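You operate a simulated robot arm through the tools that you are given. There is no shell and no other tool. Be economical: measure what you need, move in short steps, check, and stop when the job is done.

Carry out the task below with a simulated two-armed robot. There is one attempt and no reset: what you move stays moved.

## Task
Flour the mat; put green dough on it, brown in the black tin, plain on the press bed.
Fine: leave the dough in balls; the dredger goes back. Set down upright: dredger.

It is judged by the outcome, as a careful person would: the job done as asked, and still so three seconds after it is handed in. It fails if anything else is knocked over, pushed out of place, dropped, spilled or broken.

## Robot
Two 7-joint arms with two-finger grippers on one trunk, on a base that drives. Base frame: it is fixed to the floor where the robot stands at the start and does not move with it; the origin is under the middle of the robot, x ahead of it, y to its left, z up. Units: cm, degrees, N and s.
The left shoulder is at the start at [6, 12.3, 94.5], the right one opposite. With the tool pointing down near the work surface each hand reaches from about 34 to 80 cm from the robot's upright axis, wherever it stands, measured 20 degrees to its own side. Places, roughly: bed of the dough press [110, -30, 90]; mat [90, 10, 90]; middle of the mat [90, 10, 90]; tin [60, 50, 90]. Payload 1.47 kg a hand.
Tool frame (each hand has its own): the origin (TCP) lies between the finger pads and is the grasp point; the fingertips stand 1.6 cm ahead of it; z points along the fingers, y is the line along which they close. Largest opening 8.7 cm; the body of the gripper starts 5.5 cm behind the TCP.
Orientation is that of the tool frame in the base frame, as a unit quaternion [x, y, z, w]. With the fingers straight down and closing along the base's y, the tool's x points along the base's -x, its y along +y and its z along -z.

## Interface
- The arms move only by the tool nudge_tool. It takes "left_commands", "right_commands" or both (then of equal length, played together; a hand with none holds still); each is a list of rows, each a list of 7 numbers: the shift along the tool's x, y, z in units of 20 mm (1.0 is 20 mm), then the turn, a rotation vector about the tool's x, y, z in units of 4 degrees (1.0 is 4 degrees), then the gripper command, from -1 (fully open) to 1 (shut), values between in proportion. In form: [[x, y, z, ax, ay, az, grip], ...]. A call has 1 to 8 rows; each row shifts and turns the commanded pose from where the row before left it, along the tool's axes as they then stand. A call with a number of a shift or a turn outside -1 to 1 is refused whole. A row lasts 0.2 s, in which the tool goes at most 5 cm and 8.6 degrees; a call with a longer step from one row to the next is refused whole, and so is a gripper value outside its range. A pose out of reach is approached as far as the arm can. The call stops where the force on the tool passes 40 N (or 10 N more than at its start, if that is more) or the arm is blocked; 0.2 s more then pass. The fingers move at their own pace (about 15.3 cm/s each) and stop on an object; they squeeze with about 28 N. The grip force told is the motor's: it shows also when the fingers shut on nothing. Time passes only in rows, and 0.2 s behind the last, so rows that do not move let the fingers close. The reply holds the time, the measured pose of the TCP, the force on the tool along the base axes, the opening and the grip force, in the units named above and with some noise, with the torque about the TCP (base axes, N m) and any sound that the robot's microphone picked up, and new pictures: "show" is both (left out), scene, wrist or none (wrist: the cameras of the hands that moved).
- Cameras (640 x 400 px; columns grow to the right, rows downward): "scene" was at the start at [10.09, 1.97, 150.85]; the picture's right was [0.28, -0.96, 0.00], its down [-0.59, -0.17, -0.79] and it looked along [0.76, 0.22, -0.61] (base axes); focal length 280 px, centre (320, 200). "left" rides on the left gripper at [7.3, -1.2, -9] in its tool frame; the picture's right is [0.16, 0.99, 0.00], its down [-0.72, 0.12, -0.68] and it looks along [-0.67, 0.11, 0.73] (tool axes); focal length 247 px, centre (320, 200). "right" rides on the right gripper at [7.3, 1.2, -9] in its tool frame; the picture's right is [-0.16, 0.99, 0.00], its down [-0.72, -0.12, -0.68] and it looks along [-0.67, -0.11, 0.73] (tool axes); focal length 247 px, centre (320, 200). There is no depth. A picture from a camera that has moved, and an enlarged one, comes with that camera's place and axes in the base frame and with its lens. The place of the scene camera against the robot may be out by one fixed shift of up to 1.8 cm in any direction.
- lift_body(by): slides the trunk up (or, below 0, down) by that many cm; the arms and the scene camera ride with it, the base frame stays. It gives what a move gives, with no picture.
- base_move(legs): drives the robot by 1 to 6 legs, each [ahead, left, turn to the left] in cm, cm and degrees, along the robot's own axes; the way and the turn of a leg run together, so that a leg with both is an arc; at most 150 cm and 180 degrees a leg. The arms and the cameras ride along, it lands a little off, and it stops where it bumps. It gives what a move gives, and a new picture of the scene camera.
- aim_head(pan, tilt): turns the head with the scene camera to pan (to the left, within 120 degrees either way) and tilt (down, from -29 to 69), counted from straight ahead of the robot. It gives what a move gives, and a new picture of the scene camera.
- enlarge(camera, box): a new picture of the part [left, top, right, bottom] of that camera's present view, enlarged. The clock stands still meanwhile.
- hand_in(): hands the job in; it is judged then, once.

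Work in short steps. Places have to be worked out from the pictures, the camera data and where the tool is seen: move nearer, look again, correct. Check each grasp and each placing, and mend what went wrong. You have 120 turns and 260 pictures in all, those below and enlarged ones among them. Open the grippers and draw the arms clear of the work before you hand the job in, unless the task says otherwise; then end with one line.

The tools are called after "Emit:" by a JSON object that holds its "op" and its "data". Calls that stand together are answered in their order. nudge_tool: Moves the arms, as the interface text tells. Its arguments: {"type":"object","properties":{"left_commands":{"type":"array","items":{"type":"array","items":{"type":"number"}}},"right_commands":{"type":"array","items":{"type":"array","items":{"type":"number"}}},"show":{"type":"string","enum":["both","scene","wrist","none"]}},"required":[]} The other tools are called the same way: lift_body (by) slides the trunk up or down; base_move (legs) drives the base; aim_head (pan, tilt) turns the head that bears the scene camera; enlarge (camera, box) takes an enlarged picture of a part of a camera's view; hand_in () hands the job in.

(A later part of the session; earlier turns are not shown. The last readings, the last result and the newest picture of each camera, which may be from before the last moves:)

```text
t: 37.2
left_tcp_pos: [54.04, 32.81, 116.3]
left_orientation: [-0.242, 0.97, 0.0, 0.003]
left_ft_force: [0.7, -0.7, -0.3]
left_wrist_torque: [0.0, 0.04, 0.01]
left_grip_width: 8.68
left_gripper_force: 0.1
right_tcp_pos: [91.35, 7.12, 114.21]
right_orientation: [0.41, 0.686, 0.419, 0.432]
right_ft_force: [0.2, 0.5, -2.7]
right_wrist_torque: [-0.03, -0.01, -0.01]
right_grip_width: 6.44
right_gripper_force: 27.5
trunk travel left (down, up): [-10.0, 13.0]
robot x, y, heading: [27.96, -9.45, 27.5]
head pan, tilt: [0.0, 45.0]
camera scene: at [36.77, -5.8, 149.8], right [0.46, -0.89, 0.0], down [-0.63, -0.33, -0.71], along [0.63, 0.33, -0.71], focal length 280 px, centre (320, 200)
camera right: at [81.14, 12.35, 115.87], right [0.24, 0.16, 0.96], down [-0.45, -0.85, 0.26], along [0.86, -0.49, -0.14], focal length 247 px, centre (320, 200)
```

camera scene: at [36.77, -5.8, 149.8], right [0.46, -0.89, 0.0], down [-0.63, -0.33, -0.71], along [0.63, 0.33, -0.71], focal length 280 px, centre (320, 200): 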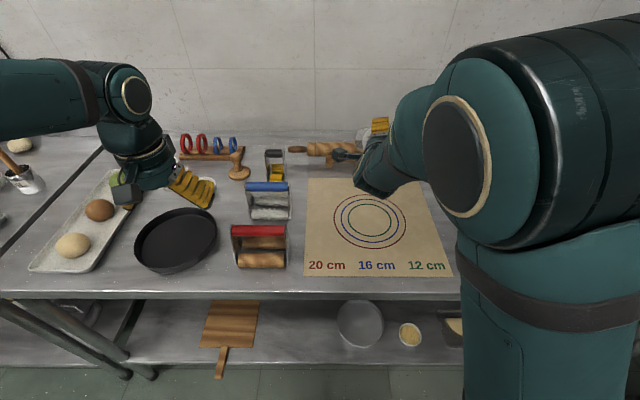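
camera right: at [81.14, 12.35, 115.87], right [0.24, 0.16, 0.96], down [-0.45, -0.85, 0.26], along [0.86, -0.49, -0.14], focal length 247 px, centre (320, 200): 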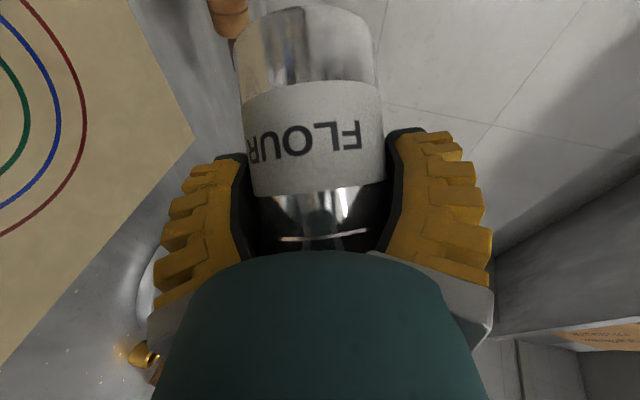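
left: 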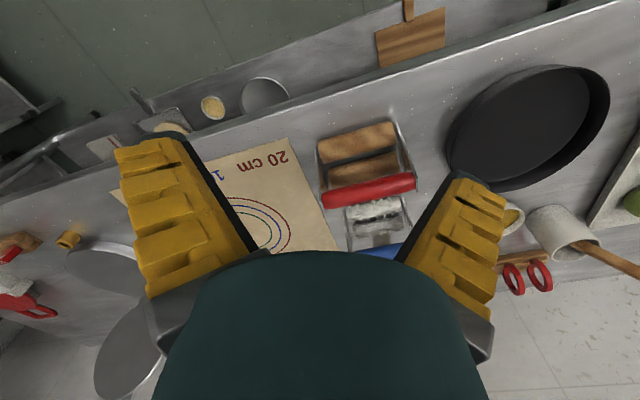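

Roll follows well, lid now about 70° from up. Continue rolling.

Emit:
{"op": "nudge_tool", "data": {"right_commands": [[0, 0, 0, 0, 0, 1, 0.6], [0, 0, 0, 0, 0, 1, 0.6], [0, 0, 0, 0, 0, 1, 0.6], [0, 0, 0, 0, 0, 1, 0.6], [0, 0, 0, 0, 0, 1, 0.6], [0, 0, 0, 0, 0, 1, 0.6], [0, 0, 0, 0, 0, 1, 0.6], [0, 0, 0, 0, 0, 1, 0.6]], "show": "none"}}

Emit:
{"op": "nudge_tool", "data": {"right_commands": [[0, 0, 0, 0, 0, 1, 0.6], [0, 0, 0, 0, 0, 1, 0.6], [0, 0, 0, 0, 0, 1, 0.6], [0, 0, 0, 0, 0, 1, 0.6], [0, 0, 0, 0, 0, 1, 0.6], [0, 0, 0, 0, 0, 1, 0.6], [0, 0, 0, 0, 0, 1, 0.6], [0, 0, 0, 0, 0, 1, 0.6]], "show": "both"}}

```text
t: 39.0
left_tcp_pos: [54.02, 32.91, 116.29]
left_orientation: [-0.242, 0.97, 0.001, 0.002]
left_ft_force: [-1.0, 0.0, -0.4]
left_wrist_torque: [0.0, 0.0, 0.0]
left_grip_width: 8.69
left_gripper_force: 0.0
right_tcp_pos: [91.45, 7.15, 114.28]
right_orientation: [0.584, 0.545, 0.521, 0.3]
right_ft_force: [-0.7, -0.5, -1.5]
right_wrist_torque: [0.01, 0.01, -0.01]
right_grip_width: 6.47
right_gripper_force: 27.5
trunk travel left (down, up): [-10.0, 13.0]
robot x, y, heading: [28.02, -9.64, 27.5]
head pan, tilt: [0.0, 45.0]
```

```text
t: 40.9
left_tcp_pos: [54.09, 32.78, 116.16]
left_orientation: [-0.242, 0.97, 0.0, 0.003]
left_ft_force: [0.6, -0.1, 0.0]
left_wrist_torque: [-0.02, 0.02, -0.01]
left_grip_width: 8.67
left_gripper_force: 0.0
right_tcp_pos: [91.25, 7.1, 114.39]
right_orientation: [0.711, 0.363, 0.584, 0.145]
right_ft_force: [0.2, 0.0, -1.7]
right_wrist_torque: [-0.04, 0.02, -0.01]
right_grip_width: 6.45
right_gripper_force: 27.6
trunk travel left (down, up): [-10.0, 13.0]
robot x, y, heading: [27.77, -9.44, 27.5]
head pan, tilt: [0.0, 45.0]
camera scene: at [36.76, -5.8, 149.81], right [0.46, -0.89, 0.0], down [-0.63, -0.33, -0.71], along [0.63, 0.33, -0.71], focal length 280 px, centre (320, 200)
camera right: at [83.73, 9.39, 122.65], right [0.34, -0.79, 0.51], down [-0.72, -0.56, -0.41], along [0.61, -0.23, -0.76], focal length 247 px, centre (320, 200)
```

scene: 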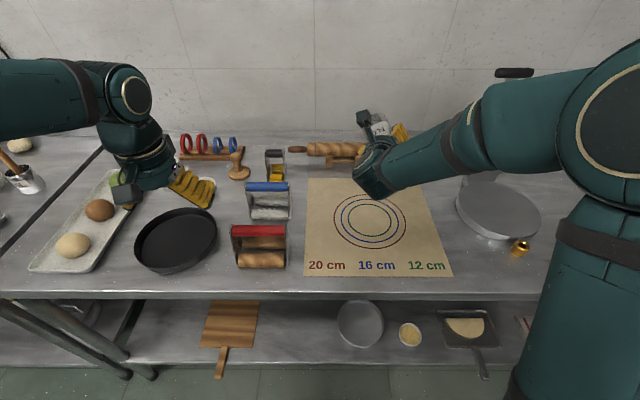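
right: 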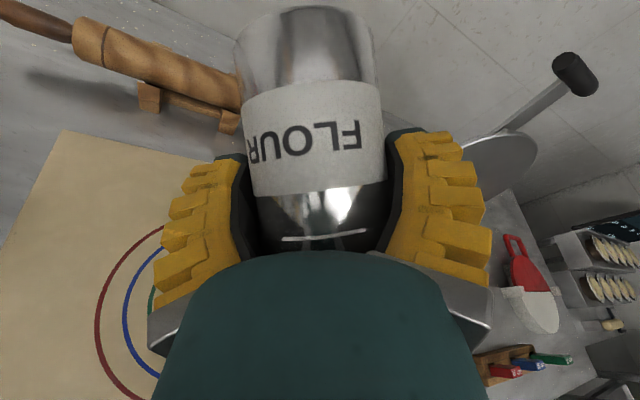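

Lid is about 114° over. Continue the roll to near 170°, then pitch the hand up to invert further.

Emit:
{"op": "nudge_tool", "data": {"right_commands": [[0, 0, 0, 0, 0, 1, 0.6], [0, 0, 0, 0, 0, 1, 0.6], [0, 0, 0, 0, 0, 1, 0.6], [0, 0, 0, 0, 0, 1, 0.6], [0, 0, 0, 0, 0, 1, 0.6], [0, 0, 0, 0, 0, 1, 0.6], [0, 0, 0, 0, 0, 1, 0.6], [0, 0, 0, 0, 0, 1, 0.6]], "show": "none"}}

Emit:
{"op": "nudge_tool", "data": {"right_commands": [[0, 0, 0, 0, 1, 0, 0.6], [0, 0, 0, 0, 1, 0, 0.6], [0, 0, 0, 0, 1, 0, 0.6], [0, 0, 0, 0, 1, 0, 0.6], [0, 0, 0, 0, 1, 0, 0.6]], "show": "both"}}

```text
t: 42.6
left_tcp_pos: [53.84, 32.99, 116.15]
left_orientation: [-0.242, 0.97, 0.0, 0.003]
left_ft_force: [0.1, 1.2, 0.4]
left_wrist_torque: [0.01, 0.02, 0.02]
left_grip_width: 8.68
left_gripper_force: 0.0
right_tcp_pos: [91.23, 7.19, 114.28]
right_orientation: [0.784, 0.153, 0.601, -0.021]
right_ft_force: [-0.7, -0.2, -1.6]
right_wrist_torque: [-0.02, 0.0, -0.01]
right_grip_width: 6.45
right_gripper_force: 28.3
trunk travel left (down, up): [-10.0, 13.0]
robot x, y, heading: [27.47, -9.56, 27.7]
head pan, tilt: [0.0, 45.0]
```

```text
t: 43.9
left_tcp_pos: [54.05, 32.77, 116.14]
left_orientation: [-0.242, 0.97, 0.0, 0.003]
left_ft_force: [0.2, 0.1, -0.3]
left_wrist_torque: [0.01, 0.0, 0.02]
left_grip_width: 8.69
left_gripper_force: 0.1
right_tcp_pos: [91.47, 7.14, 114.25]
right_orientation: [0.667, 0.148, 0.728, -0.048]
right_ft_force: [-0.2, 0.8, -1.8]
right_wrist_torque: [-0.01, 0.02, -0.01]
right_grip_width: 6.41
right_gripper_force: 28.1
trunk travel left (down, up): [-10.0, 13.0]
robot x, y, heading: [27.78, -9.83, 27.6]
head pan, tilt: [0.0, 45.0]
camera scene: at [36.79, -5.78, 149.8], right [0.46, -0.89, 0.0], down [-0.63, -0.33, -0.71], along [0.63, 0.33, -0.71], focal length 280 px, centre (320, 200)
camera right: at [82.37, 4.53, 120.87], right [0.28, -0.96, -0.01], down [-0.61, -0.17, -0.78], along [0.74, 0.22, -0.63], focal length 247 px, centre (320, 200)
```

scene: 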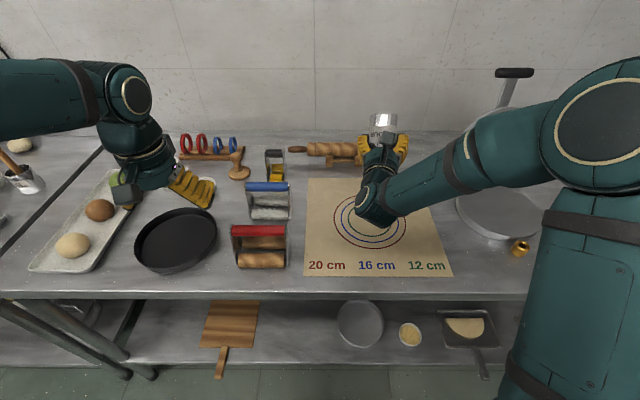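
right: 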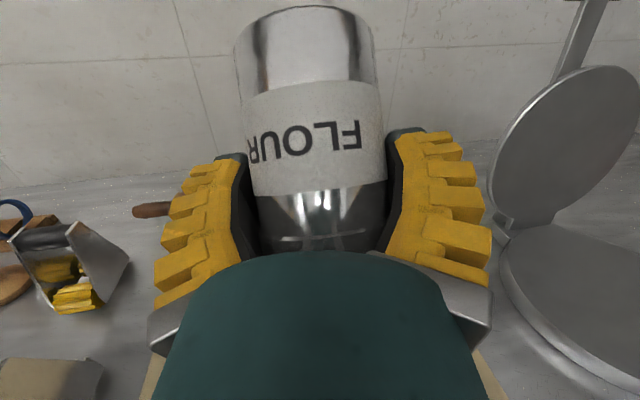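

The dredger is 145° over, above the mat's middle. I lower 6 cm and shake up and down.

Emit:
{"op": "nudge_tool", "data": {"right_commands": [[-1, 0, 0, 0, 0, 0, 0.6], [-1, 0, 0, 0, 0, 0, 0.6], [-1, 0, 0, 0, 0, 0, 0.6], [1, 0, 0.5, 0, 0, 0, 0.6], [-1, 0, -0.5, 0, 0, 0, 0.6], [1, 0, 0.5, 0, 0, 0, 0.6], [-1, 0, -0.5, 0, 0, 0, 0.6], [0, 0, 0, 0, 0, 0, 0.6]], "show": "both"}}

```text
t: 45.6
left_tcp_pos: [53.78, 32.82, 116.21]
left_orientation: [-0.242, 0.97, 0.001, 0.002]
left_ft_force: [-0.3, 0.4, -0.3]
left_wrist_torque: [-0.03, -0.06, 0.0]
left_grip_width: 8.68
left_gripper_force: 0.0
right_tcp_pos: [91.95, 6.46, 108.44]
right_orientation: [0.668, 0.147, 0.728, -0.047]
right_ft_force: [0.8, -0.1, -2.3]
right_wrist_torque: [0.0, 0.04, -0.01]
right_grip_width: 6.42
right_gripper_force: 27.8
trunk travel left (down, up): [-10.0, 13.0]
robot x, y, heading: [28.1, -9.61, 27.3]
head pan, tilt: [0.0, 45.0]
camera scene: at [36.69, -5.79, 149.81], right [0.46, -0.89, 0.0], down [-0.63, -0.33, -0.71], along [0.63, 0.33, -0.71], focal length 280 px, centre (320, 200)
camera right: at [83.02, 3.78, 115.07], right [0.28, -0.96, -0.01], down [-0.61, -0.17, -0.78], along [0.74, 0.22, -0.63], focal length 247 px, centre (320, 200)
```

scene: 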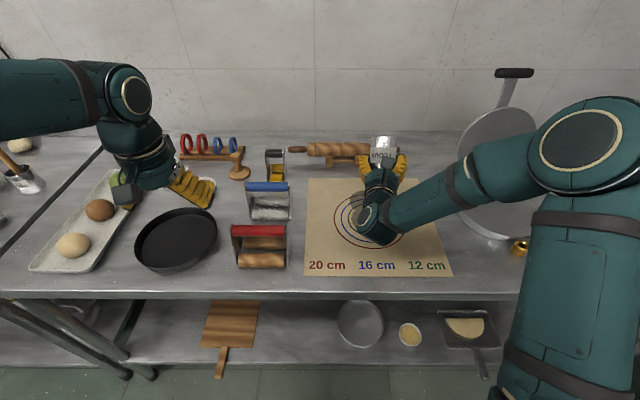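
right: 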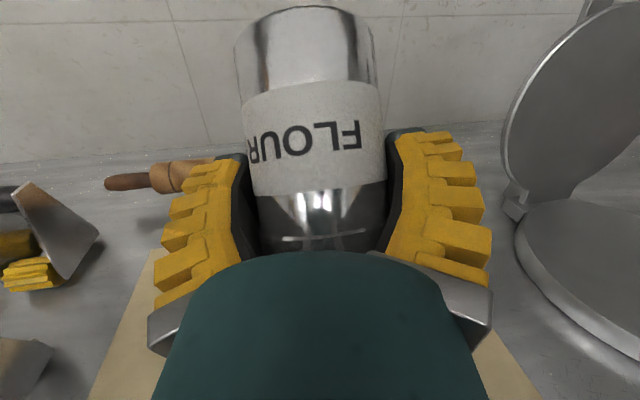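

I enlarge the mat to see whether flour has fallen.

Emit:
{"op": "enlarge", "data": {"camera": "scene", "box": [290, 130, 470, 280]}}

```text
2.67 times, centred on (380, 205) of scene
camera zoom: at [36.69, -5.79, 149.81], right [0.46, -0.89, 0.0], down [-0.63, -0.33, -0.71], along [0.63, 0.33, -0.71], focal length 747 px, centre (160, 187)
```

zoom: 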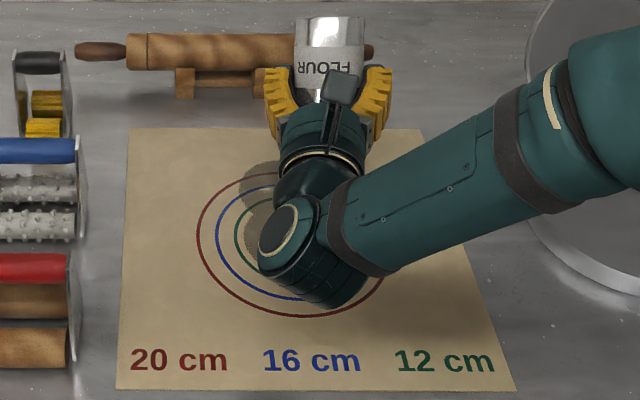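

No clear flour yet (only shadow). I raise 8 cm and pitch further so the dredger is nearly fully inverted, then shake.

Emit:
{"op": "nudge_tool", "data": {"right_commands": [[1, 0, 0, 0, 1, 0, 0.6], [1, 0, 0, 0, 1, 0, 0.6], [1, 0, 0, 0, 1, 0, 0.6], [1, 0, 0, 0, 1, 0, 0.6], [0.5, 0, 0, 0, 1, 0, 0.6], [0, 0, 0, 0, 1, 0, 0.6]], "show": "none"}}

Emit:
{"op": "nudge_tool", "data": {"right_commands": [[1, 0, 0.6, 0, 0, 0, 0.6], [-1, 0, -0.6, 0, 0, 0, 0.6], [1, 0, 0.6, 0, 0, 0, 0.6], [-1, 0, -0.6, 0, 0, 0, 0.6], [1, 0, 0.6, 0, 0, 0, 0.6], [-1, 0, -0.6, 0, 0, 0, 0.6], [0, 1, 0, 0, 0, 0, 0.6], [0, -1, 0, 0, 0, 0, 0.6]], "show": "scene"}}

Emit:
{"op": "enlarge", "data": {"camera": "scene", "box": [290, 130, 470, 280]}}

```text
t: 47.0
left_tcp_pos: [54.0, 32.82, 116.06]
left_orientation: [-0.242, 0.97, 0.0, 0.003]
left_ft_force: [0.3, -0.3, -0.4]
left_wrist_torque: [0.0, 0.0, 0.03]
left_grip_width: 8.7
left_gripper_force: 0.0
right_tcp_pos: [90.03, 7.35, 117.05]
right_orientation: [0.502, 0.135, 0.851, -0.078]
right_ft_force: [-0.5, -0.9, -1.5]
right_wrist_torque: [-0.03, -0.02, -0.02]
right_grip_width: 6.46
right_gripper_force: 27.9
trunk travel left (down, up): [-10.0, 13.0]
robot x, y, heading: [27.65, -9.6, 27.4]
head pan, tilt: [0.0, 45.0]
```

```text
t: 48.9
left_tcp_pos: [54.0, 33.06, 116.13]
left_orientation: [-0.242, 0.97, 0.0, 0.002]
left_ft_force: [0.0, -0.5, -0.4]
left_wrist_torque: [-0.04, 0.03, -0.01]
left_grip_width: 8.69
left_gripper_force: 0.0
right_tcp_pos: [90.0, 7.45, 117.04]
right_orientation: [0.501, 0.135, 0.851, -0.077]
right_ft_force: [-0.1, 0.7, -1.7]
right_wrist_torque: [-0.06, -0.01, -0.01]
right_grip_width: 6.43
right_gripper_force: 27.9
trunk travel left (down, up): [-10.0, 13.0]
robot x, y, heading: [28.08, -9.47, 27.5]
head pan, tilt: [0.0, 45.0]
camera scene: at [36.86, -5.63, 149.79], right [0.46, -0.89, 0.0], down [-0.63, -0.33, -0.71], along [0.63, 0.33, -0.71], focal length 280 px, centre (320, 200)
```

scene: 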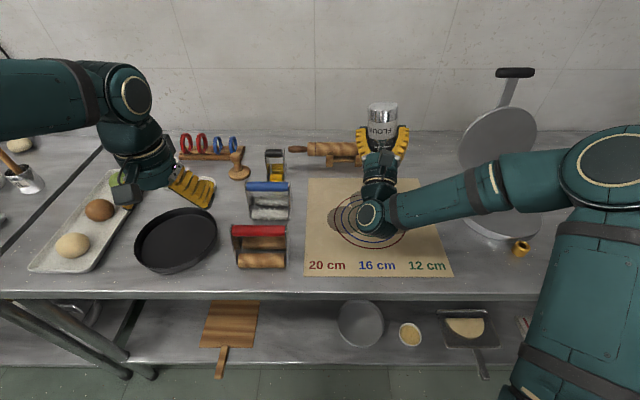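

```text
2.67 times, centred on (380, 205) of scene
camera zoom: at [36.86, -5.63, 149.79], right [0.46, -0.89, 0.0], down [-0.63, -0.33, -0.71], along [0.63, 0.33, -0.71], focal length 747 px, centre (160, 187)
```

zoom: 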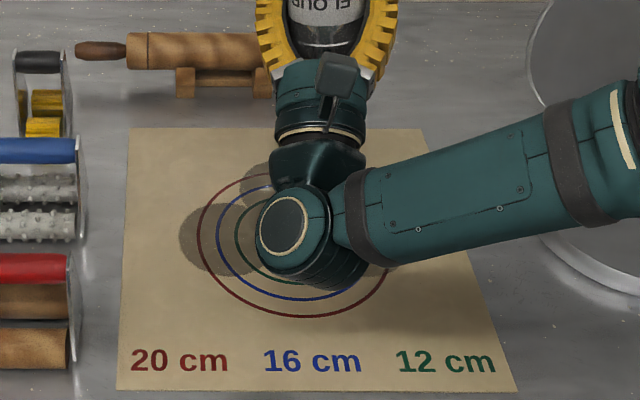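

I look through the left wrist camera for another angle at the mat.

Emit:
{"op": "enlarge", "data": {"camera": "left", "box": [0, 0, 640, 400]}}

Emit:
{"op": "enlarge", "data": {"camera": "right", "box": [0, 0, 640, 400]}}

```text
1.00 times, centred on (320, 200) of left (not enlarged: the box is as wide or as high as the picture)
camera zoom: at [48.16, 28.5, 125.02], right [-0.6, 0.8, 0.0], down [0.58, 0.44, 0.68], along [0.55, 0.41, -0.73], focal length 247 px, centre (320, 200)
```

zoom: 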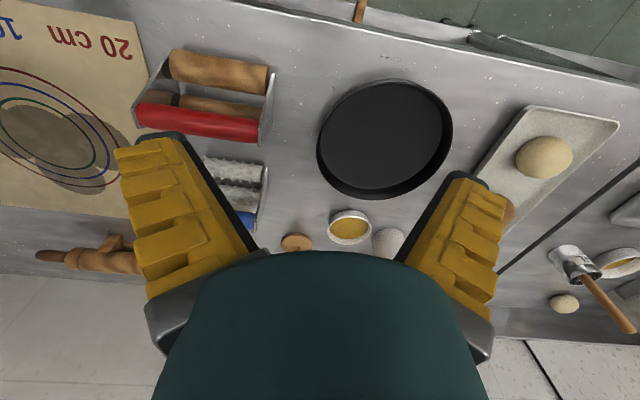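

```text
1.00 times, centred on (320, 200) of right (not enlarged: the box is as wide or as high as the picture)
camera zoom: at [79.41, 3.63, 119.35], right [0.34, -0.94, 0.01], down [-0.25, -0.1, -0.96], along [0.91, 0.32, -0.27], focal length 247 px, centre (320, 200)
```

zoom: 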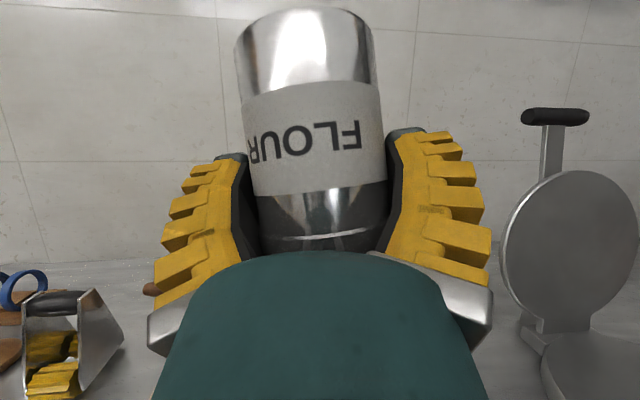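

Emit:
{"op": "enlarge", "data": {"camera": "left", "box": [0, 40, 160, 220]}}

```text
2.22 times, centred on (80, 130) of left
camera zoom: at [48.16, 28.5, 125.02], right [-0.6, 0.8, 0.0], down [0.58, 0.44, 0.68], along [0.55, 0.41, -0.73], focal length 549 px, centre (853, 356)
```

zoom: 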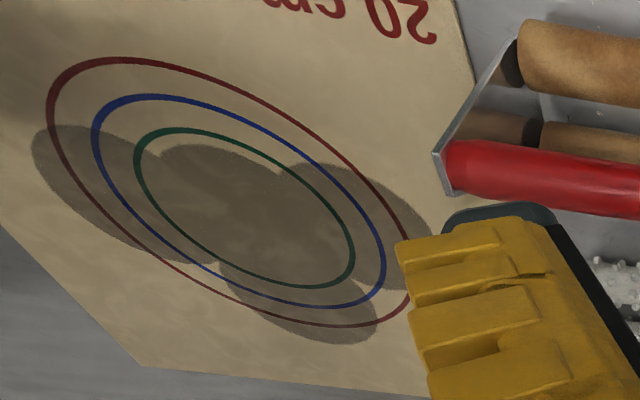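

Grainy round patches have appeared on the mat; they could be flour or shadow. I move 5 cm left, shake again and see whether they stay put.

Emit:
{"op": "nudge_tool", "data": {"right_commands": [[0.19, -0.8, -0.1, 0, 0, 0, 0.6], [0.19, -0.8, -0.1, 0, 0, 0, 0.6], [0.19, -0.8, -0.1, 0, 0, 0, 0.6], [1, 0, 0.5, 0, 0, 0, 0.6], [-1, 0, -0.5, 0, 0, 0, 0.6], [1, 0, 0.5, 0, 0, 0, 0.6], [-1, 0, -0.5, 0, 0, 0, 0.6]], "show": "none"}}

Emit:
{"op": "enlarge", "data": {"camera": "left", "box": [0, 40, 160, 220]}}

Emit:
{"op": "enlarge", "data": {"camera": "scene", "box": [290, 130, 470, 280]}}

```text
t: 50.5
left_tcp_pos: [54.1, 32.87, 116.11]
left_orientation: [-0.241, 0.97, 0.0, 0.001]
left_ft_force: [0.1, -1.2, -0.7]
left_wrist_torque: [0.0, 0.0, 0.04]
left_grip_width: 8.72
left_gripper_force: 0.1
right_tcp_pos: [87.78, 11.68, 116.78]
right_orientation: [0.502, 0.135, 0.851, -0.077]
right_ft_force: [0.5, -0.6, -2.8]
right_wrist_torque: [0.01, 0.02, 0.01]
right_grip_width: 6.41
right_gripper_force: 27.8
trunk travel left (down, up): [-10.0, 13.0]
robot x, y, heading: [27.84, -9.29, 27.4]
head pan, tilt: [0.0, 45.0]
```

```text
2.22 times, centred on (80, 130) of left
camera zoom: at [48.24, 28.37, 125.04], right [-0.6, 0.8, 0.0], down [0.58, 0.44, 0.68], along [0.55, 0.41, -0.73], focal length 549 px, centre (853, 356)
```

zoom: 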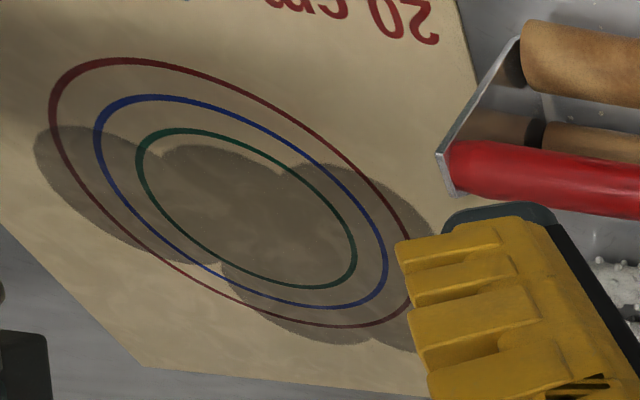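

```text
2.67 times, centred on (380, 205) of scene
camera zoom: at [36.93, -5.77, 149.79], right [0.46, -0.89, 0.0], down [-0.63, -0.33, -0.71], along [0.63, 0.33, -0.71], focal length 747 px, centre (160, 187)
```

zoom: 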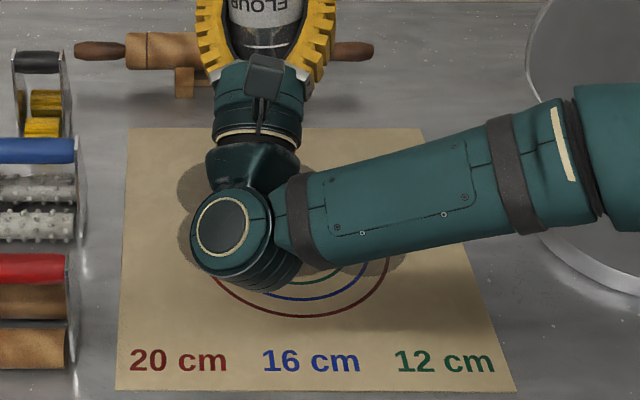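

The patches stay in place and a new one was added: it is flour. I flour the front-left and front-right parts of the mat too.

Emit:
{"op": "nudge_tool", "data": {"right_commands": [[0.43, 0.21, -0.88, 0, 0, 0, 0.6], [0.43, 0.21, -0.88, 0, 0, 0, 0.6], [0.43, 0.21, -0.88, 0, 0, 0, 0.6], [0.43, 0.21, -0.88, 0, 0, 0, 0.6], [1, 0, 0.5, 0, 0, 0, 0.6], [-1, 0, -0.5, 0, 0, 0, 0.6], [1, 0, 0.5, 0, 0, 0, 0.6], [-1, 0, -0.5, 0, 0, 0, 0.6]], "show": "none"}}

Emit:
{"op": "nudge_tool", "data": {"right_commands": [[-0.23, 0.97, 0.12, 0, 0, 0, 0.6], [-0.23, 0.97, 0.12, 0, 0, 0, 0.6], [-0.23, 0.97, 0.12, 0, 0, 0, 0.6], [-0.23, 0.97, 0.12, 0, 0, 0, 0.6], [1, 0, 0.5, 0, 0, 0, 0.6], [-1, 0, -0.5, 0, 0, 0, 0.6], [-0.23, 0.97, 0.12, 0, 0, 0, 0.6], [-0.23, 0.97, 0.12, 0, 0, 0, 0.6]], "show": "none"}}

Emit:
{"op": "nudge_tool", "data": {"right_commands": [[1, 0, 0.5, 0, 0, 0, 0.6], [-1, 0, -0.5, 0, 0, 0, 0.6], [-0.43, -0.21, 0.88, 0, 0, 0, 0.6], [-0.43, -0.21, 0.88, 0, 0, 0, 0.6], [-0.43, -0.21, 0.88, 0, 0, 0, 0.6], [-0.43, -0.21, 0.88, 0, 0, 0, 0.6], [1, 0, 0.5, 0, 0, 0, 0.6], [-1, 0, -0.5, 0, 0, 0, 0.6]], "show": "scene"}}

Emit:
{"op": "enlarge", "data": {"camera": "left", "box": [0, 40, 160, 220]}}

```text
t: 52.2
left_tcp_pos: [54.17, 32.8, 116.04]
left_orientation: [-0.24, 0.971, 0.001, 0.002]
left_ft_force: [0.2, -0.7, -0.6]
left_wrist_torque: [-0.03, 0.03, -0.02]
left_grip_width: 8.69
left_gripper_force: 0.1
right_tcp_pos: [80.68, 7.92, 116.94]
right_orientation: [0.503, 0.135, 0.85, -0.078]
right_ft_force: [0.1, -0.5, -2.7]
right_wrist_torque: [-0.03, -0.05, 0.03]
right_grip_width: 6.4
right_gripper_force: 28.2
trunk travel left (down, up): [-10.0, 13.0]
robot x, y, heading: [27.79, -9.46, 27.5]
head pan, tilt: [0.0, 45.0]
```

```text
t: 54.0
left_tcp_pos: [53.95, 32.93, 116.08]
left_orientation: [-0.242, 0.97, 0.0, 0.002]
left_ft_force: [-0.8, -0.1, -0.4]
left_wrist_torque: [-0.01, 0.02, 0.01]
left_grip_width: 8.7
left_gripper_force: 0.1
right_tcp_pos: [86.49, -2.68, 117.04]
right_orientation: [0.502, 0.135, 0.851, -0.077]
right_ft_force: [0.5, -0.1, -1.8]
right_wrist_torque: [-0.02, 0.01, 0.03]
right_grip_width: 6.38
right_gripper_force: 27.6
trunk travel left (down, up): [-10.0, 13.0]
robot x, y, heading: [27.47, -9.67, 27.4]
head pan, tilt: [0.0, 45.0]
```

```text
t: 55.9
left_tcp_pos: [54.01, 32.82, 116.19]
left_orientation: [-0.241, 0.971, 0.001, 0.003]
left_ft_force: [0.8, -1.1, -0.1]
left_wrist_torque: [-0.01, 0.01, -0.02]
left_grip_width: 8.72
left_gripper_force: 0.0
right_tcp_pos: [93.38, 0.98, 117.06]
right_orientation: [0.503, 0.135, 0.85, -0.078]
right_ft_force: [-0.6, 0.1, -1.8]
right_wrist_torque: [-0.02, -0.02, 0.02]
right_grip_width: 6.38
right_gripper_force: 28.3
trunk travel left (down, up): [-10.0, 13.0]
robot x, y, heading: [27.85, -9.56, 27.4]
head pan, tilt: [0.0, 45.0]
camera scene: at [36.87, -5.81, 149.79], right [0.46, -0.89, 0.0], down [-0.63, -0.33, -0.71], along [0.63, 0.33, -0.71], focal length 280 px, centre (320, 200)
```

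scene: 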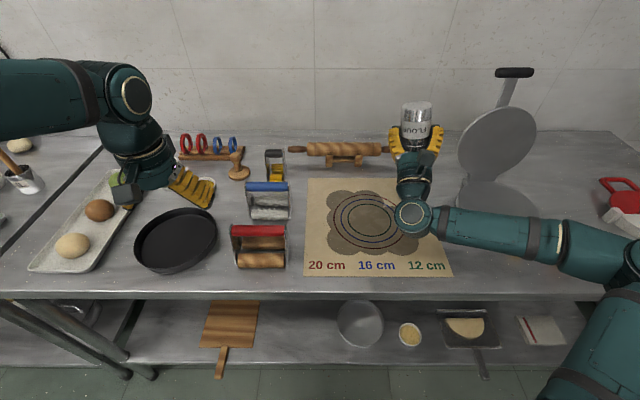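

```text
2.22 times, centred on (80, 130) of left
camera zoom: at [48.19, 28.33, 125.07], right [-0.6, 0.8, 0.0], down [0.58, 0.44, 0.68], along [0.55, 0.41, -0.73], focal length 549 px, centre (853, 356)
```

zoom: 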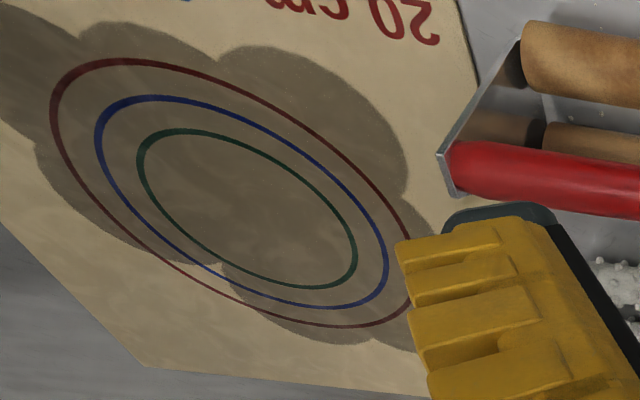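

The mat's middle is well floured. I move back to the middle and unwind: pitch down first, then roll back.

Emit:
{"op": "nudge_tool", "data": {"right_commands": [[0.23, -0.97, -0.12, 0, 0, 0, 0.6], [0.23, -0.97, -0.12, 0, 0, 0, 0.6], [0, 0, 0, 0, -1, 0, 0.6], [0, 0, 0, 0, -1, 0, 0.6], [0, 0, 0, 0, -1, 0, 0.6], [0, 0, 0, 0, -1, 0, 0.6], [0, 0, 0, 0, -1, 0, 0.6], [0, 0, 0, 0, -1, 0, 0.6]], "show": "none"}}

Emit:
{"op": "nudge_tool", "data": {"right_commands": [[0, 0, 0, 0, -1, 0, 0.6], [0, 0, 0, 0, -1, 0, 0.6], [0, 0, 0, 0, -1, 0, 0.6], [0, 0, 0, 0, -1, 0, 0.6], [0, 0, 0, 0, -1, 0, 0.6], [0, 0, 0, 0, 0, -1, 0.6], [0, 0, 0, 0, 0, -1, 0.6], [0, 0, 0, 0, 0, -1, 0.6]], "show": "none"}}

Emit:
{"op": "nudge_tool", "data": {"right_commands": [[0, 0, 0, 0, 0, -1, 0.6], [0, 0, 0, 0, 0, -1, 0.6], [0, 0, 0, 0, 0, -1, 0.6], [0, 0, 0, 0, 0, -1, 0.6], [0, 0, 0, 0, 0, -1, 0.6], [0, 0, 0, 0, 0, -1, 0.6], [0, 0, 0, 0, 0, -1, 0.6], [0, 0, 0, 0, 0, -1, 0.6]], "show": "none"}}

Emit:
{"op": "nudge_tool", "data": {"right_commands": [[0, 0, 0, 0, 0, -1, 0.6], [0, 0, 0, 0, 0, -1, 0.6], [0, 0, 0, 0, 0, -1, 0.6], [0, 0, 0, 0, 0, -1, 0.6], [0, 0, 0, 0, 0, -1, 0.6], [0, 0, 0, 0, 0, -1, 0.6], [0, 0, 0, 0, 0, -1, 0.6], [0, 0, 0, 0, 0, -1, 0.6]], "show": "scene"}}

```text
t: 57.6
left_tcp_pos: [53.88, 32.87, 116.09]
left_orientation: [-0.242, 0.97, 0.001, 0.002]
left_ft_force: [0.7, 0.2, 0.9]
left_wrist_torque: [-0.04, 0.03, 0.01]
left_grip_width: 8.7
left_gripper_force: 0.1
right_tcp_pos: [91.43, 4.57, 117.13]
right_orientation: [0.668, 0.149, 0.728, -0.048]
right_ft_force: [0.1, 0.1, -2.0]
right_wrist_torque: [0.02, 0.04, -0.02]
right_grip_width: 6.42
right_gripper_force: 28.0
trunk travel left (down, up): [-10.0, 13.0]
robot x, y, heading: [27.79, -9.62, 27.4]
head pan, tilt: [0.0, 45.0]
```

```text
t: 59.5
left_tcp_pos: [53.87, 32.85, 116.24]
left_orientation: [-0.241, 0.97, 0.001, 0.003]
left_ft_force: [0.3, -0.5, 0.0]
left_wrist_torque: [0.0, 0.01, -0.04]
left_grip_width: 8.71
left_gripper_force: 0.0
right_tcp_pos: [91.43, 4.68, 117.07]
right_orientation: [0.764, 0.236, 0.599, 0.042]
right_ft_force: [0.8, -0.5, -1.6]
right_wrist_torque: [0.02, 0.01, -0.01]
right_grip_width: 6.38
right_gripper_force: 28.1
trunk travel left (down, up): [-10.0, 13.0]
robot x, y, heading: [27.72, -9.38, 27.3]
head pan, tilt: [0.0, 45.0]
```

```text
t: 61.2
left_tcp_pos: [54.05, 33.0, 116.14]
left_orientation: [-0.242, 0.97, 0.001, 0.002]
left_ft_force: [-0.6, -1.0, -1.2]
left_wrist_torque: [0.0, 0.02, 0.03]
left_grip_width: 8.73
left_gripper_force: 0.1
right_tcp_pos: [91.35, 4.66, 117.0]
right_orientation: [0.669, 0.436, 0.565, 0.206]
right_ft_force: [-0.6, -0.1, -1.8]
right_wrist_torque: [-0.04, 0.01, 0.04]
right_grip_width: 6.4
right_gripper_force: 27.8
trunk travel left (down, up): [-10.0, 13.0]
robot x, y, heading: [27.52, -9.33, 27.6]
head pan, tilt: [0.0, 45.0]
```

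```text
t: 63.0
left_tcp_pos: [54.01, 32.84, 116.1]
left_orientation: [-0.242, 0.97, 0.001, 0.002]
left_ft_force: [0.2, -0.5, -0.1]
left_wrist_torque: [0.01, 0.01, -0.03]
left_grip_width: 8.7
left_gripper_force: 0.1
right_tcp_pos: [91.31, 4.56, 117.18]
right_orientation: [0.522, 0.605, 0.486, 0.353]
right_ft_force: [0.4, 0.0, -2.3]
right_wrist_torque: [-0.01, 0.05, 0.02]
right_grip_width: 6.37
right_gripper_force: 28.3
trunk travel left (down, up): [-10.0, 13.0]
robot x, y, heading: [27.75, -9.83, 27.6]
head pan, tilt: [0.0, 45.0]
camera scene: at [36.75, -5.78, 149.81], right [0.46, -0.89, 0.0], down [-0.63, -0.33, -0.71], along [0.63, 0.33, -0.71], focal length 280 px, centre (320, 200)
```

scene: 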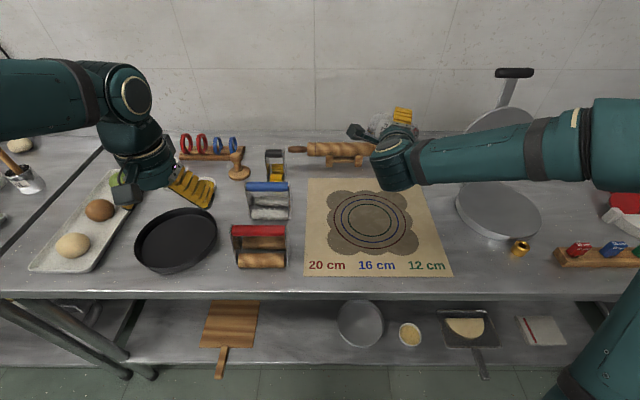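

Flour is neatly in the middle. I unroll the remaining ~95°.

Emit:
{"op": "nudge_tool", "data": {"right_commands": [[0, 0, 0, 0, 0, -1, 0.6], [0, 0, 0, 0, 0, -1, 0.6], [0, 0, 0, 0, 0, -1, 0.6], [0, 0, 0, 0, 0, -1, 0.6], [0, 0, 0, 0, 0, -1, 0.6], [0, 0, 0, 0, 0, -1, 0.6], [0, 0, 0, 0, 0, -1, 0.6], [0, 0, 0, 0, 0, -1, 0.6]], "show": "none"}}

Emit:
{"op": "nudge_tool", "data": {"right_commands": [[0, 0, 0, 0, 0, -1, 0.6], [0, 0, 0, 0, 0, -1, 0.6], [0, 0, 0, 0, 0, -1, 0.6], [0, 0, 0, 0, 0, -1, 0.6], [0, 0, 0, 0, 0, -1, 0.6], [0, 0, 0, 0, 0, -1, 0.6], [0, 0, 0, 0, 0, -1, 0.6], [0, 0, 0, 0, 0, -1, 0.6]], "show": "none"}}

Emit:
{"op": "nudge_tool", "data": {"right_commands": [[0, 0, 0, 0, 0, -1, 0.6], [0, 0, 0, 0, 0, -1, 0.6], [0, 0, 0, 0, 0, -1, 0.6], [0, 0, 0, 0, 0, -1, 0.6], [0, 0, 0, 0, 0, -1, 0.6], [0, 0, 0, 0, 0, -1, 0.6], [0, 0, 0, 0, 0, -1, 0.6], [0, 0, 0, 0, 0, -0.7, 0.6]], "show": "scene"}}

```text
t: 64.8
left_tcp_pos: [53.89, 32.92, 116.24]
left_orientation: [-0.241, 0.97, 0.001, 0.003]
left_ft_force: [-0.8, -0.5, -0.4]
left_wrist_torque: [-0.03, -0.01, 0.01]
left_grip_width: 8.7
left_gripper_force: 0.1
right_tcp_pos: [91.37, 4.58, 117.0]
right_orientation: [0.336, 0.725, 0.37, 0.474]
right_ft_force: [-0.3, 0.6, -2.8]
right_wrist_torque: [-0.03, 0.01, 0.03]
right_grip_width: 6.38
right_gripper_force: 27.9
trunk travel left (down, up): [-10.0, 13.0]
robot x, y, heading: [28.07, -9.76, 27.5]
head pan, tilt: [0.0, 45.0]
```

```text
t: 66.7
left_tcp_pos: [53.86, 32.95, 116.15]
left_orientation: [-0.242, 0.97, 0.0, 0.002]
left_ft_force: [-0.9, 0.5, 0.8]
left_wrist_torque: [-0.01, 0.02, -0.04]
left_grip_width: 8.7
left_gripper_force: 0.1
right_tcp_pos: [91.47, 4.65, 117.0]
right_orientation: [0.124, 0.79, 0.225, 0.557]
right_ft_force: [0.3, -0.1, -2.0]
right_wrist_torque: [-0.01, 0.0, 0.0]
right_grip_width: 6.43
right_gripper_force: 27.9
trunk travel left (down, up): [-10.0, 13.0]
robot x, y, heading: [27.96, -9.56, 27.9]
head pan, tilt: [0.0, 45.0]
```

```text
t: 68.5
left_tcp_pos: [53.97, 32.86, 116.18]
left_orientation: [-0.242, 0.97, 0.0, 0.003]
left_ft_force: [0.3, 0.3, 0.4]
left_wrist_torque: [0.01, 0.02, -0.02]
left_grip_width: 8.67
left_gripper_force: 0.1
right_tcp_pos: [91.42, 4.44, 116.87]
right_orientation: [-0.091, 0.794, 0.069, 0.597]
right_ft_force: [-0.2, 0.0, -2.2]
right_wrist_torque: [0.0, -0.01, 0.01]
right_grip_width: 6.39
right_gripper_force: 28.5
trunk travel left (down, up): [-10.0, 13.0]
robot x, y, heading: [27.9, -9.59, 27.4]
head pan, tilt: [0.0, 45.0]
camera scene: at [36.75, -5.78, 149.81], right [0.46, -0.89, 0.0], down [-0.63, -0.33, -0.71], along [0.63, 0.33, -0.71], focal length 280 px, centre (320, 200)
```

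scene: 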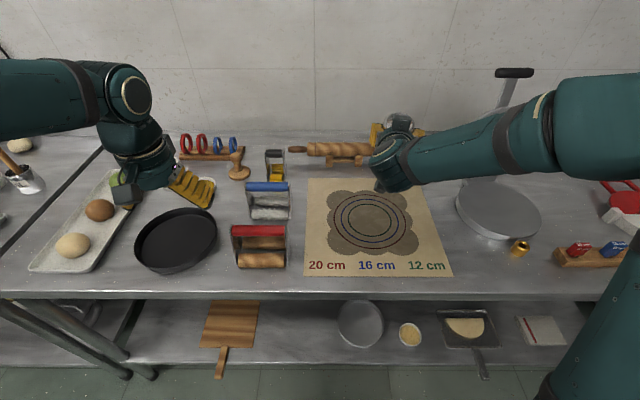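

Dredger upright apart from a 22° pitch. I pitch it upright, then drive back right 21.5 cm to its place.

Emit:
{"op": "nudge_tool", "data": {"right_commands": [[0, 0, 0, 0, 0.92, 0, 0.6], [0, 0, 0, 0, 0.92, 0, 0.6], [0, 0, 0, 0, 0.92, 0, 0.6], [0, 0, 0, 0, 0.92, 0, 0.6], [0, 0, 0, 0, 0.92, 0, 0.6], [0, 0, 0, 0, 0.92, 0, 0.6]], "show": "none"}}

Emit:
{"op": "base_move", "data": {"legs": [[0, -21.5, 0]]}}

```text
t: 69.8
left_tcp_pos: [53.99, 32.76, 116.19]
left_orientation: [-0.242, 0.97, 0.001, 0.003]
left_ft_force: [0.3, 0.5, -0.5]
left_wrist_torque: [0.01, -0.02, 0.01]
left_grip_width: 8.71
left_gripper_force: 0.1
right_tcp_pos: [91.4, 4.67, 117.04]
right_orientation: [-0.102, 0.894, 0.051, 0.434]
right_ft_force: [-1.5, 0.1, -1.7]
right_wrist_torque: [0.0, 0.03, 0.0]
right_grip_width: 6.42
right_gripper_force: 28.3
trunk travel left (down, up): [-10.0, 13.0]
robot x, y, heading: [27.78, -9.41, 27.6]
head pan, tilt: [0.0, 45.0]
```

```text
t: 72.4
left_tcp_pos: [63.87, 13.7, 116.24]
left_orientation: [-0.243, 0.97, 0.0, 0.003]
left_ft_force: [0.5, -0.6, 0.2]
left_wrist_torque: [0.02, 0.02, -0.03]
left_grip_width: 8.69
left_gripper_force: 0.0
right_tcp_pos: [101.45, -14.44, 117.07]
right_orientation: [-0.103, 0.894, 0.051, 0.434]
right_ft_force: [1.6, -0.3, -2.5]
right_wrist_torque: [0.01, 0.01, 0.0]
right_grip_width: 6.39
right_gripper_force: 28.1
trunk travel left (down, up): [-10.0, 13.0]
robot x, y, heading: [37.8, -29.0, 27.5]
head pan, tilt: [0.0, 45.0]
camera scene: at [46.78, -24.99, 149.81], right [0.46, -0.89, 0.0], down [-0.63, -0.33, -0.71], along [0.63, 0.33, -0.71], focal length 280 px, centre (320, 200)
```

scene: 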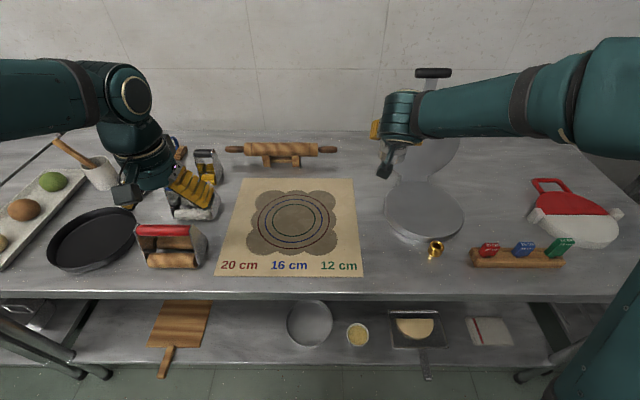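

Back at the earlier stance. I retrace: left 8.6 cm, then ahead to above the dredger's spot.

Emit:
{"op": "nudge_tool", "data": {"right_commands": [[0.18, 0.84, 0.42, 0, 0, 0, 0.6], [0.18, 0.84, 0.42, 0, 0, 0, 0.6], [0.18, 0.84, 0.42, 0, 0, 0, 0.6], [0.18, 0.84, 0.42, 0, 0, 0, 0.6], [0.18, 0.84, 0.42, 0, 0, 0, 0.6]], "show": "none"}}

Emit:
{"op": "nudge_tool", "data": {"right_commands": [[-0.51, 0.02, 0.93, 0, 0, 0, 0.6], [-0.51, 0.02, 0.93, 0, 0, 0, 0.6], [-0.51, 0.02, 0.93, 0, 0, 0, 0.6], [-0.51, 0.02, 0.93, 0, 0, 0, 0.6], [-0.51, 0.02, 0.93, 0, 0, 0, 0.6], [-0.51, 0.02, 0.93, 0, 0, 0, 0.6], [-0.51, 0.02, 0.93, 0, 0, 0, 0.6]], "show": "both"}}

```text
t: 73.6
left_tcp_pos: [63.95, 13.73, 116.06]
left_orientation: [-0.243, 0.97, 0.0, 0.002]
left_ft_force: [-0.7, 0.1, -0.5]
left_wrist_torque: [-0.01, -0.01, -0.03]
left_grip_width: 8.67
left_gripper_force: 0.0
right_tcp_pos: [101.69, -5.56, 113.06]
right_orientation: [-0.104, 0.894, 0.051, 0.433]
right_ft_force: [0.1, -0.6, -2.2]
right_wrist_torque: [-0.01, 0.0, -0.05]
right_grip_width: 6.4
right_gripper_force: 28.4
trunk travel left (down, up): [-10.0, 13.0]
robot x, y, heading: [37.87, -28.62, 27.6]
head pan, tilt: [0.0, 45.0]
```

```text
t: 75.2
left_tcp_pos: [63.9, 13.81, 116.29]
left_orientation: [-0.242, 0.97, 0.001, 0.003]
left_ft_force: [-0.3, -0.1, -0.1]
left_wrist_torque: [-0.02, 0.02, 0.0]
left_grip_width: 8.7
left_gripper_force: 0.1
right_tcp_pos: [115.78, -2.08, 110.56]
right_orientation: [-0.103, 0.894, 0.051, 0.434]
right_ft_force: [-0.5, 0.4, -2.7]
right_wrist_torque: [0.01, 0.03, 0.02]
right_grip_width: 6.41
right_gripper_force: 27.0
trunk travel left (down, up): [-10.0, 13.0]
robot x, y, heading: [38.01, -28.78, 27.3]
head pan, tilt: [0.0, 45.0]
camera scene: at [46.84, -24.93, 149.8], right [0.46, -0.89, 0.0], down [-0.63, -0.33, -0.71], along [0.63, 0.33, -0.71], focal length 280 px, centre (320, 200)
camera right: at [104.37, -3.6, 110.32], right [-0.13, 0.98, 0.13], down [-0.06, -0.13, 0.99], along [0.99, 0.12, 0.07], focal length 247 px, centre (320, 200)
```

scene: 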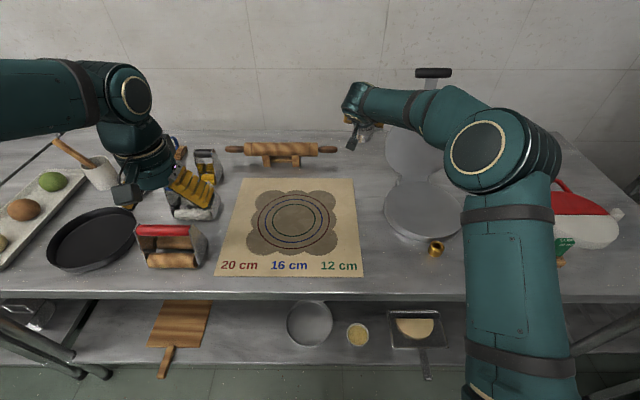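
right: 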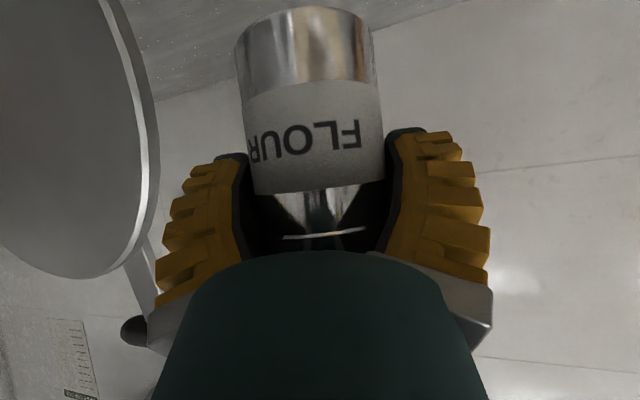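

Move the last 4 cm ahead and then lower to just above the table.

Emit:
{"op": "nudge_tool", "data": {"right_commands": [[-0.67, -0.04, 0.86, 0, 0, 0, 0.6], [-0.67, -0.04, 0.86, 0, 0, 0, 0.6], [0.79, 0, 0.62, 0, 0, 0, 0.6], [0.79, 0, 0.62, 0, 0, 0, 0.6], [0.79, 0, 0.62, 0, 0, 0, 0.6], [0.79, 0, 0.62, 0, 0, 0, 0.6], [0.79, 0, 0.62, 0, 0, 0, 0.6]], "show": "none"}}

```text
t: 76.8
left_tcp_pos: [63.93, 13.81, 116.12]
left_orientation: [-0.242, 0.97, 0.0, 0.002]
left_ft_force: [-0.7, 0.7, 0.0]
left_wrist_torque: [0.0, 0.03, 0.03]
left_grip_width: 8.71
left_gripper_force: 0.1
right_tcp_pos: [120.0, -1.04, 100.36]
right_orientation: [-0.103, 0.894, 0.051, 0.433]
right_ft_force: [0.4, -0.4, -2.2]
right_wrist_torque: [0.01, 0.02, -0.03]
right_grip_width: 6.39
right_gripper_force: 27.9
trunk travel left (down, up): [-10.0, 13.0]
robot x, y, heading: [38.14, -28.68, 27.4]
head pan, tilt: [0.0, 45.0]
```

Position matches the original spot; I lower gently in small steps until it touches.

Emit:
{"op": "nudge_tool", "data": {"right_commands": [[0.5, 0, 0.39, 0, 0, 0, 0.6], [0.5, -0.1, 0.39, 0, 0, 0, 0.6], [0.3, 0, 0.23, 0, 0, 0, 0.6], [0.15, 0, 0.12, 0, 0, 0, 0.6], [0.08, 0, 0.06, 0, 0, 0, 0.6], [0, 0, 0, 0, 0, 0, 0.6]], "show": "wrist"}}

```text
t: 78.2
left_tcp_pos: [63.8, 13.81, 116.13]
left_orientation: [-0.243, 0.97, 0.001, 0.003]
left_ft_force: [-0.1, -0.2, -1.0]
left_wrist_torque: [-0.01, -0.02, -0.02]
left_grip_width: 8.68
left_gripper_force: 0.0
right_tcp_pos: [120.04, -1.47, 96.66]
right_orientation: [-0.103, 0.893, 0.051, 0.435]
right_ft_force: [0.0, -0.8, -1.7]
right_wrist_torque: [-0.02, 0.03, -0.03]
right_grip_width: 6.39
right_gripper_force: 28.4
trunk travel left (down, up): [-10.0, 13.0]
robot x, y, heading: [37.32, -28.68, 27.7]
head pan, tilt: [0.0, 45.0]
camera right: at [108.59, -2.94, 96.45], right [-0.13, 0.98, 0.13], down [-0.06, -0.13, 0.99], along [0.99, 0.12, 0.08], focal length 247 px, centre (320, 200)
```

right: 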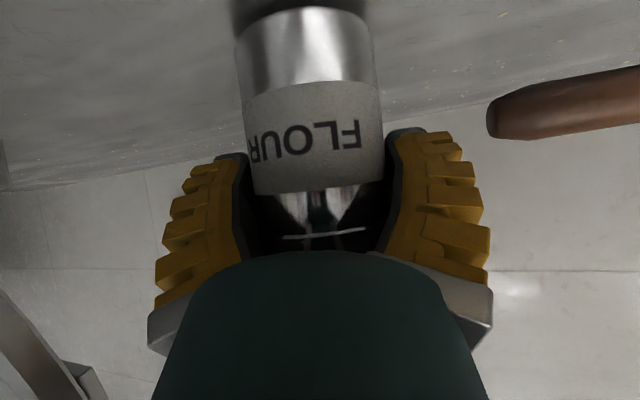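

Half a centimetre remains; lower by small steps watching the force.

Emit:
{"op": "nudge_tool", "data": {"right_commands": [[0.08, 0, 0.06, 0, 0, 0, 0.6], [0.08, 0, 0.06, 0, 0, 0, 0.6], [0.06, 0, 0.05, 0, 0, 0, 0.6], [0, 0, 0, 0, 0, 0, 0.6]], "show": "none"}}

```text
t: 79.2
left_tcp_pos: [63.83, 13.71, 116.26]
left_orientation: [-0.243, 0.97, 0.001, 0.003]
left_ft_force: [0.4, 0.1, -0.5]
left_wrist_torque: [-0.01, 0.01, -0.02]
left_grip_width: 8.69
left_gripper_force: 0.0
right_tcp_pos: [120.12, -1.55, 96.24]
right_orientation: [-0.103, 0.893, 0.051, 0.435]
right_ft_force: [0.6, 0.2, 2.2]
right_wrist_torque: [0.04, -0.19, 0.0]
right_grip_width: 6.38
right_gripper_force: 27.9
trunk travel left (down, up): [-10.0, 13.0]
robot x, y, heading: [37.82, -29.2, 27.7]
head pan, tilt: [0.0, 45.0]
```

It touches the table (force turned to +2 N). I open and back out along the approach line.

Emit:
{"op": "nudge_tool", "data": {"right_commands": [[0, 0, 0, 0, 0, 0, -0.85], [0, 0, 0, 0, 0, 0, -0.85], [0.02, 0, -0.3, 0, 0, 0, -0.85], [0.06, 0, -0.9, 0, 0, 0, -0.85], [0.06, 0, -0.9, 0, 0, 0, -0.85], [0.06, 0, -0.9, 0, 0, 0, -0.85], [0.06, 0, -0.9, 0, 0, 0, -0.85], [0.06, 0, -0.9, 0, 0, 0, -0.85]], "show": "both"}}

```text
t: 81.0
left_tcp_pos: [63.88, 13.73, 116.12]
left_orientation: [-0.243, 0.97, 0.001, 0.003]
left_ft_force: [0.0, -0.5, -0.1]
left_wrist_torque: [0.01, -0.01, -0.02]
left_grip_width: 8.71
left_gripper_force: 0.0
right_tcp_pos: [112.29, -3.31, 101.59]
right_orientation: [-0.103, 0.893, 0.051, 0.434]
right_ft_force: [-0.1, 0.8, -0.2]
right_wrist_torque: [0.01, -0.02, -0.03]
right_grip_width: 8.21
right_gripper_force: 1.1
trunk travel left (down, up): [-10.0, 13.0]
robot x, y, heading: [38.12, -28.83, 27.6]
head pan, tilt: [0.0, 45.0]
camera scene: at [46.69, -24.98, 149.81], right [0.46, -0.89, 0.0], down [-0.63, -0.33, -0.71], along [0.63, 0.33, -0.71], focal length 280 px, centre (320, 200)
camera right: at [100.83, -4.77, 101.24], right [-0.13, 0.98, 0.13], down [-0.06, -0.14, 0.99], along [0.99, 0.12, 0.08], focal length 247 px, centre (320, 200)
```

scene: 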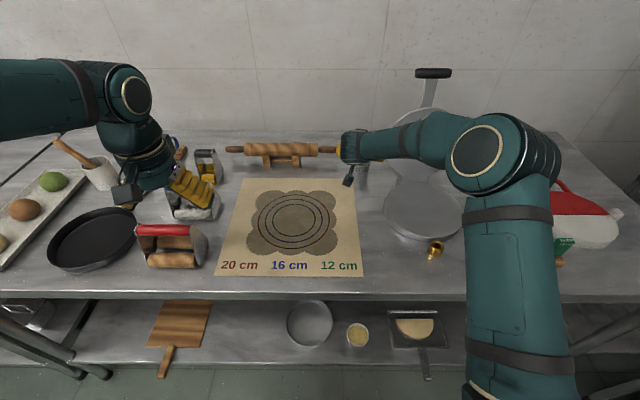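
right: 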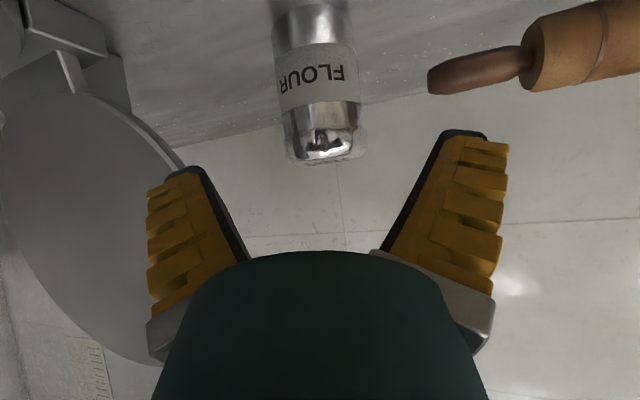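

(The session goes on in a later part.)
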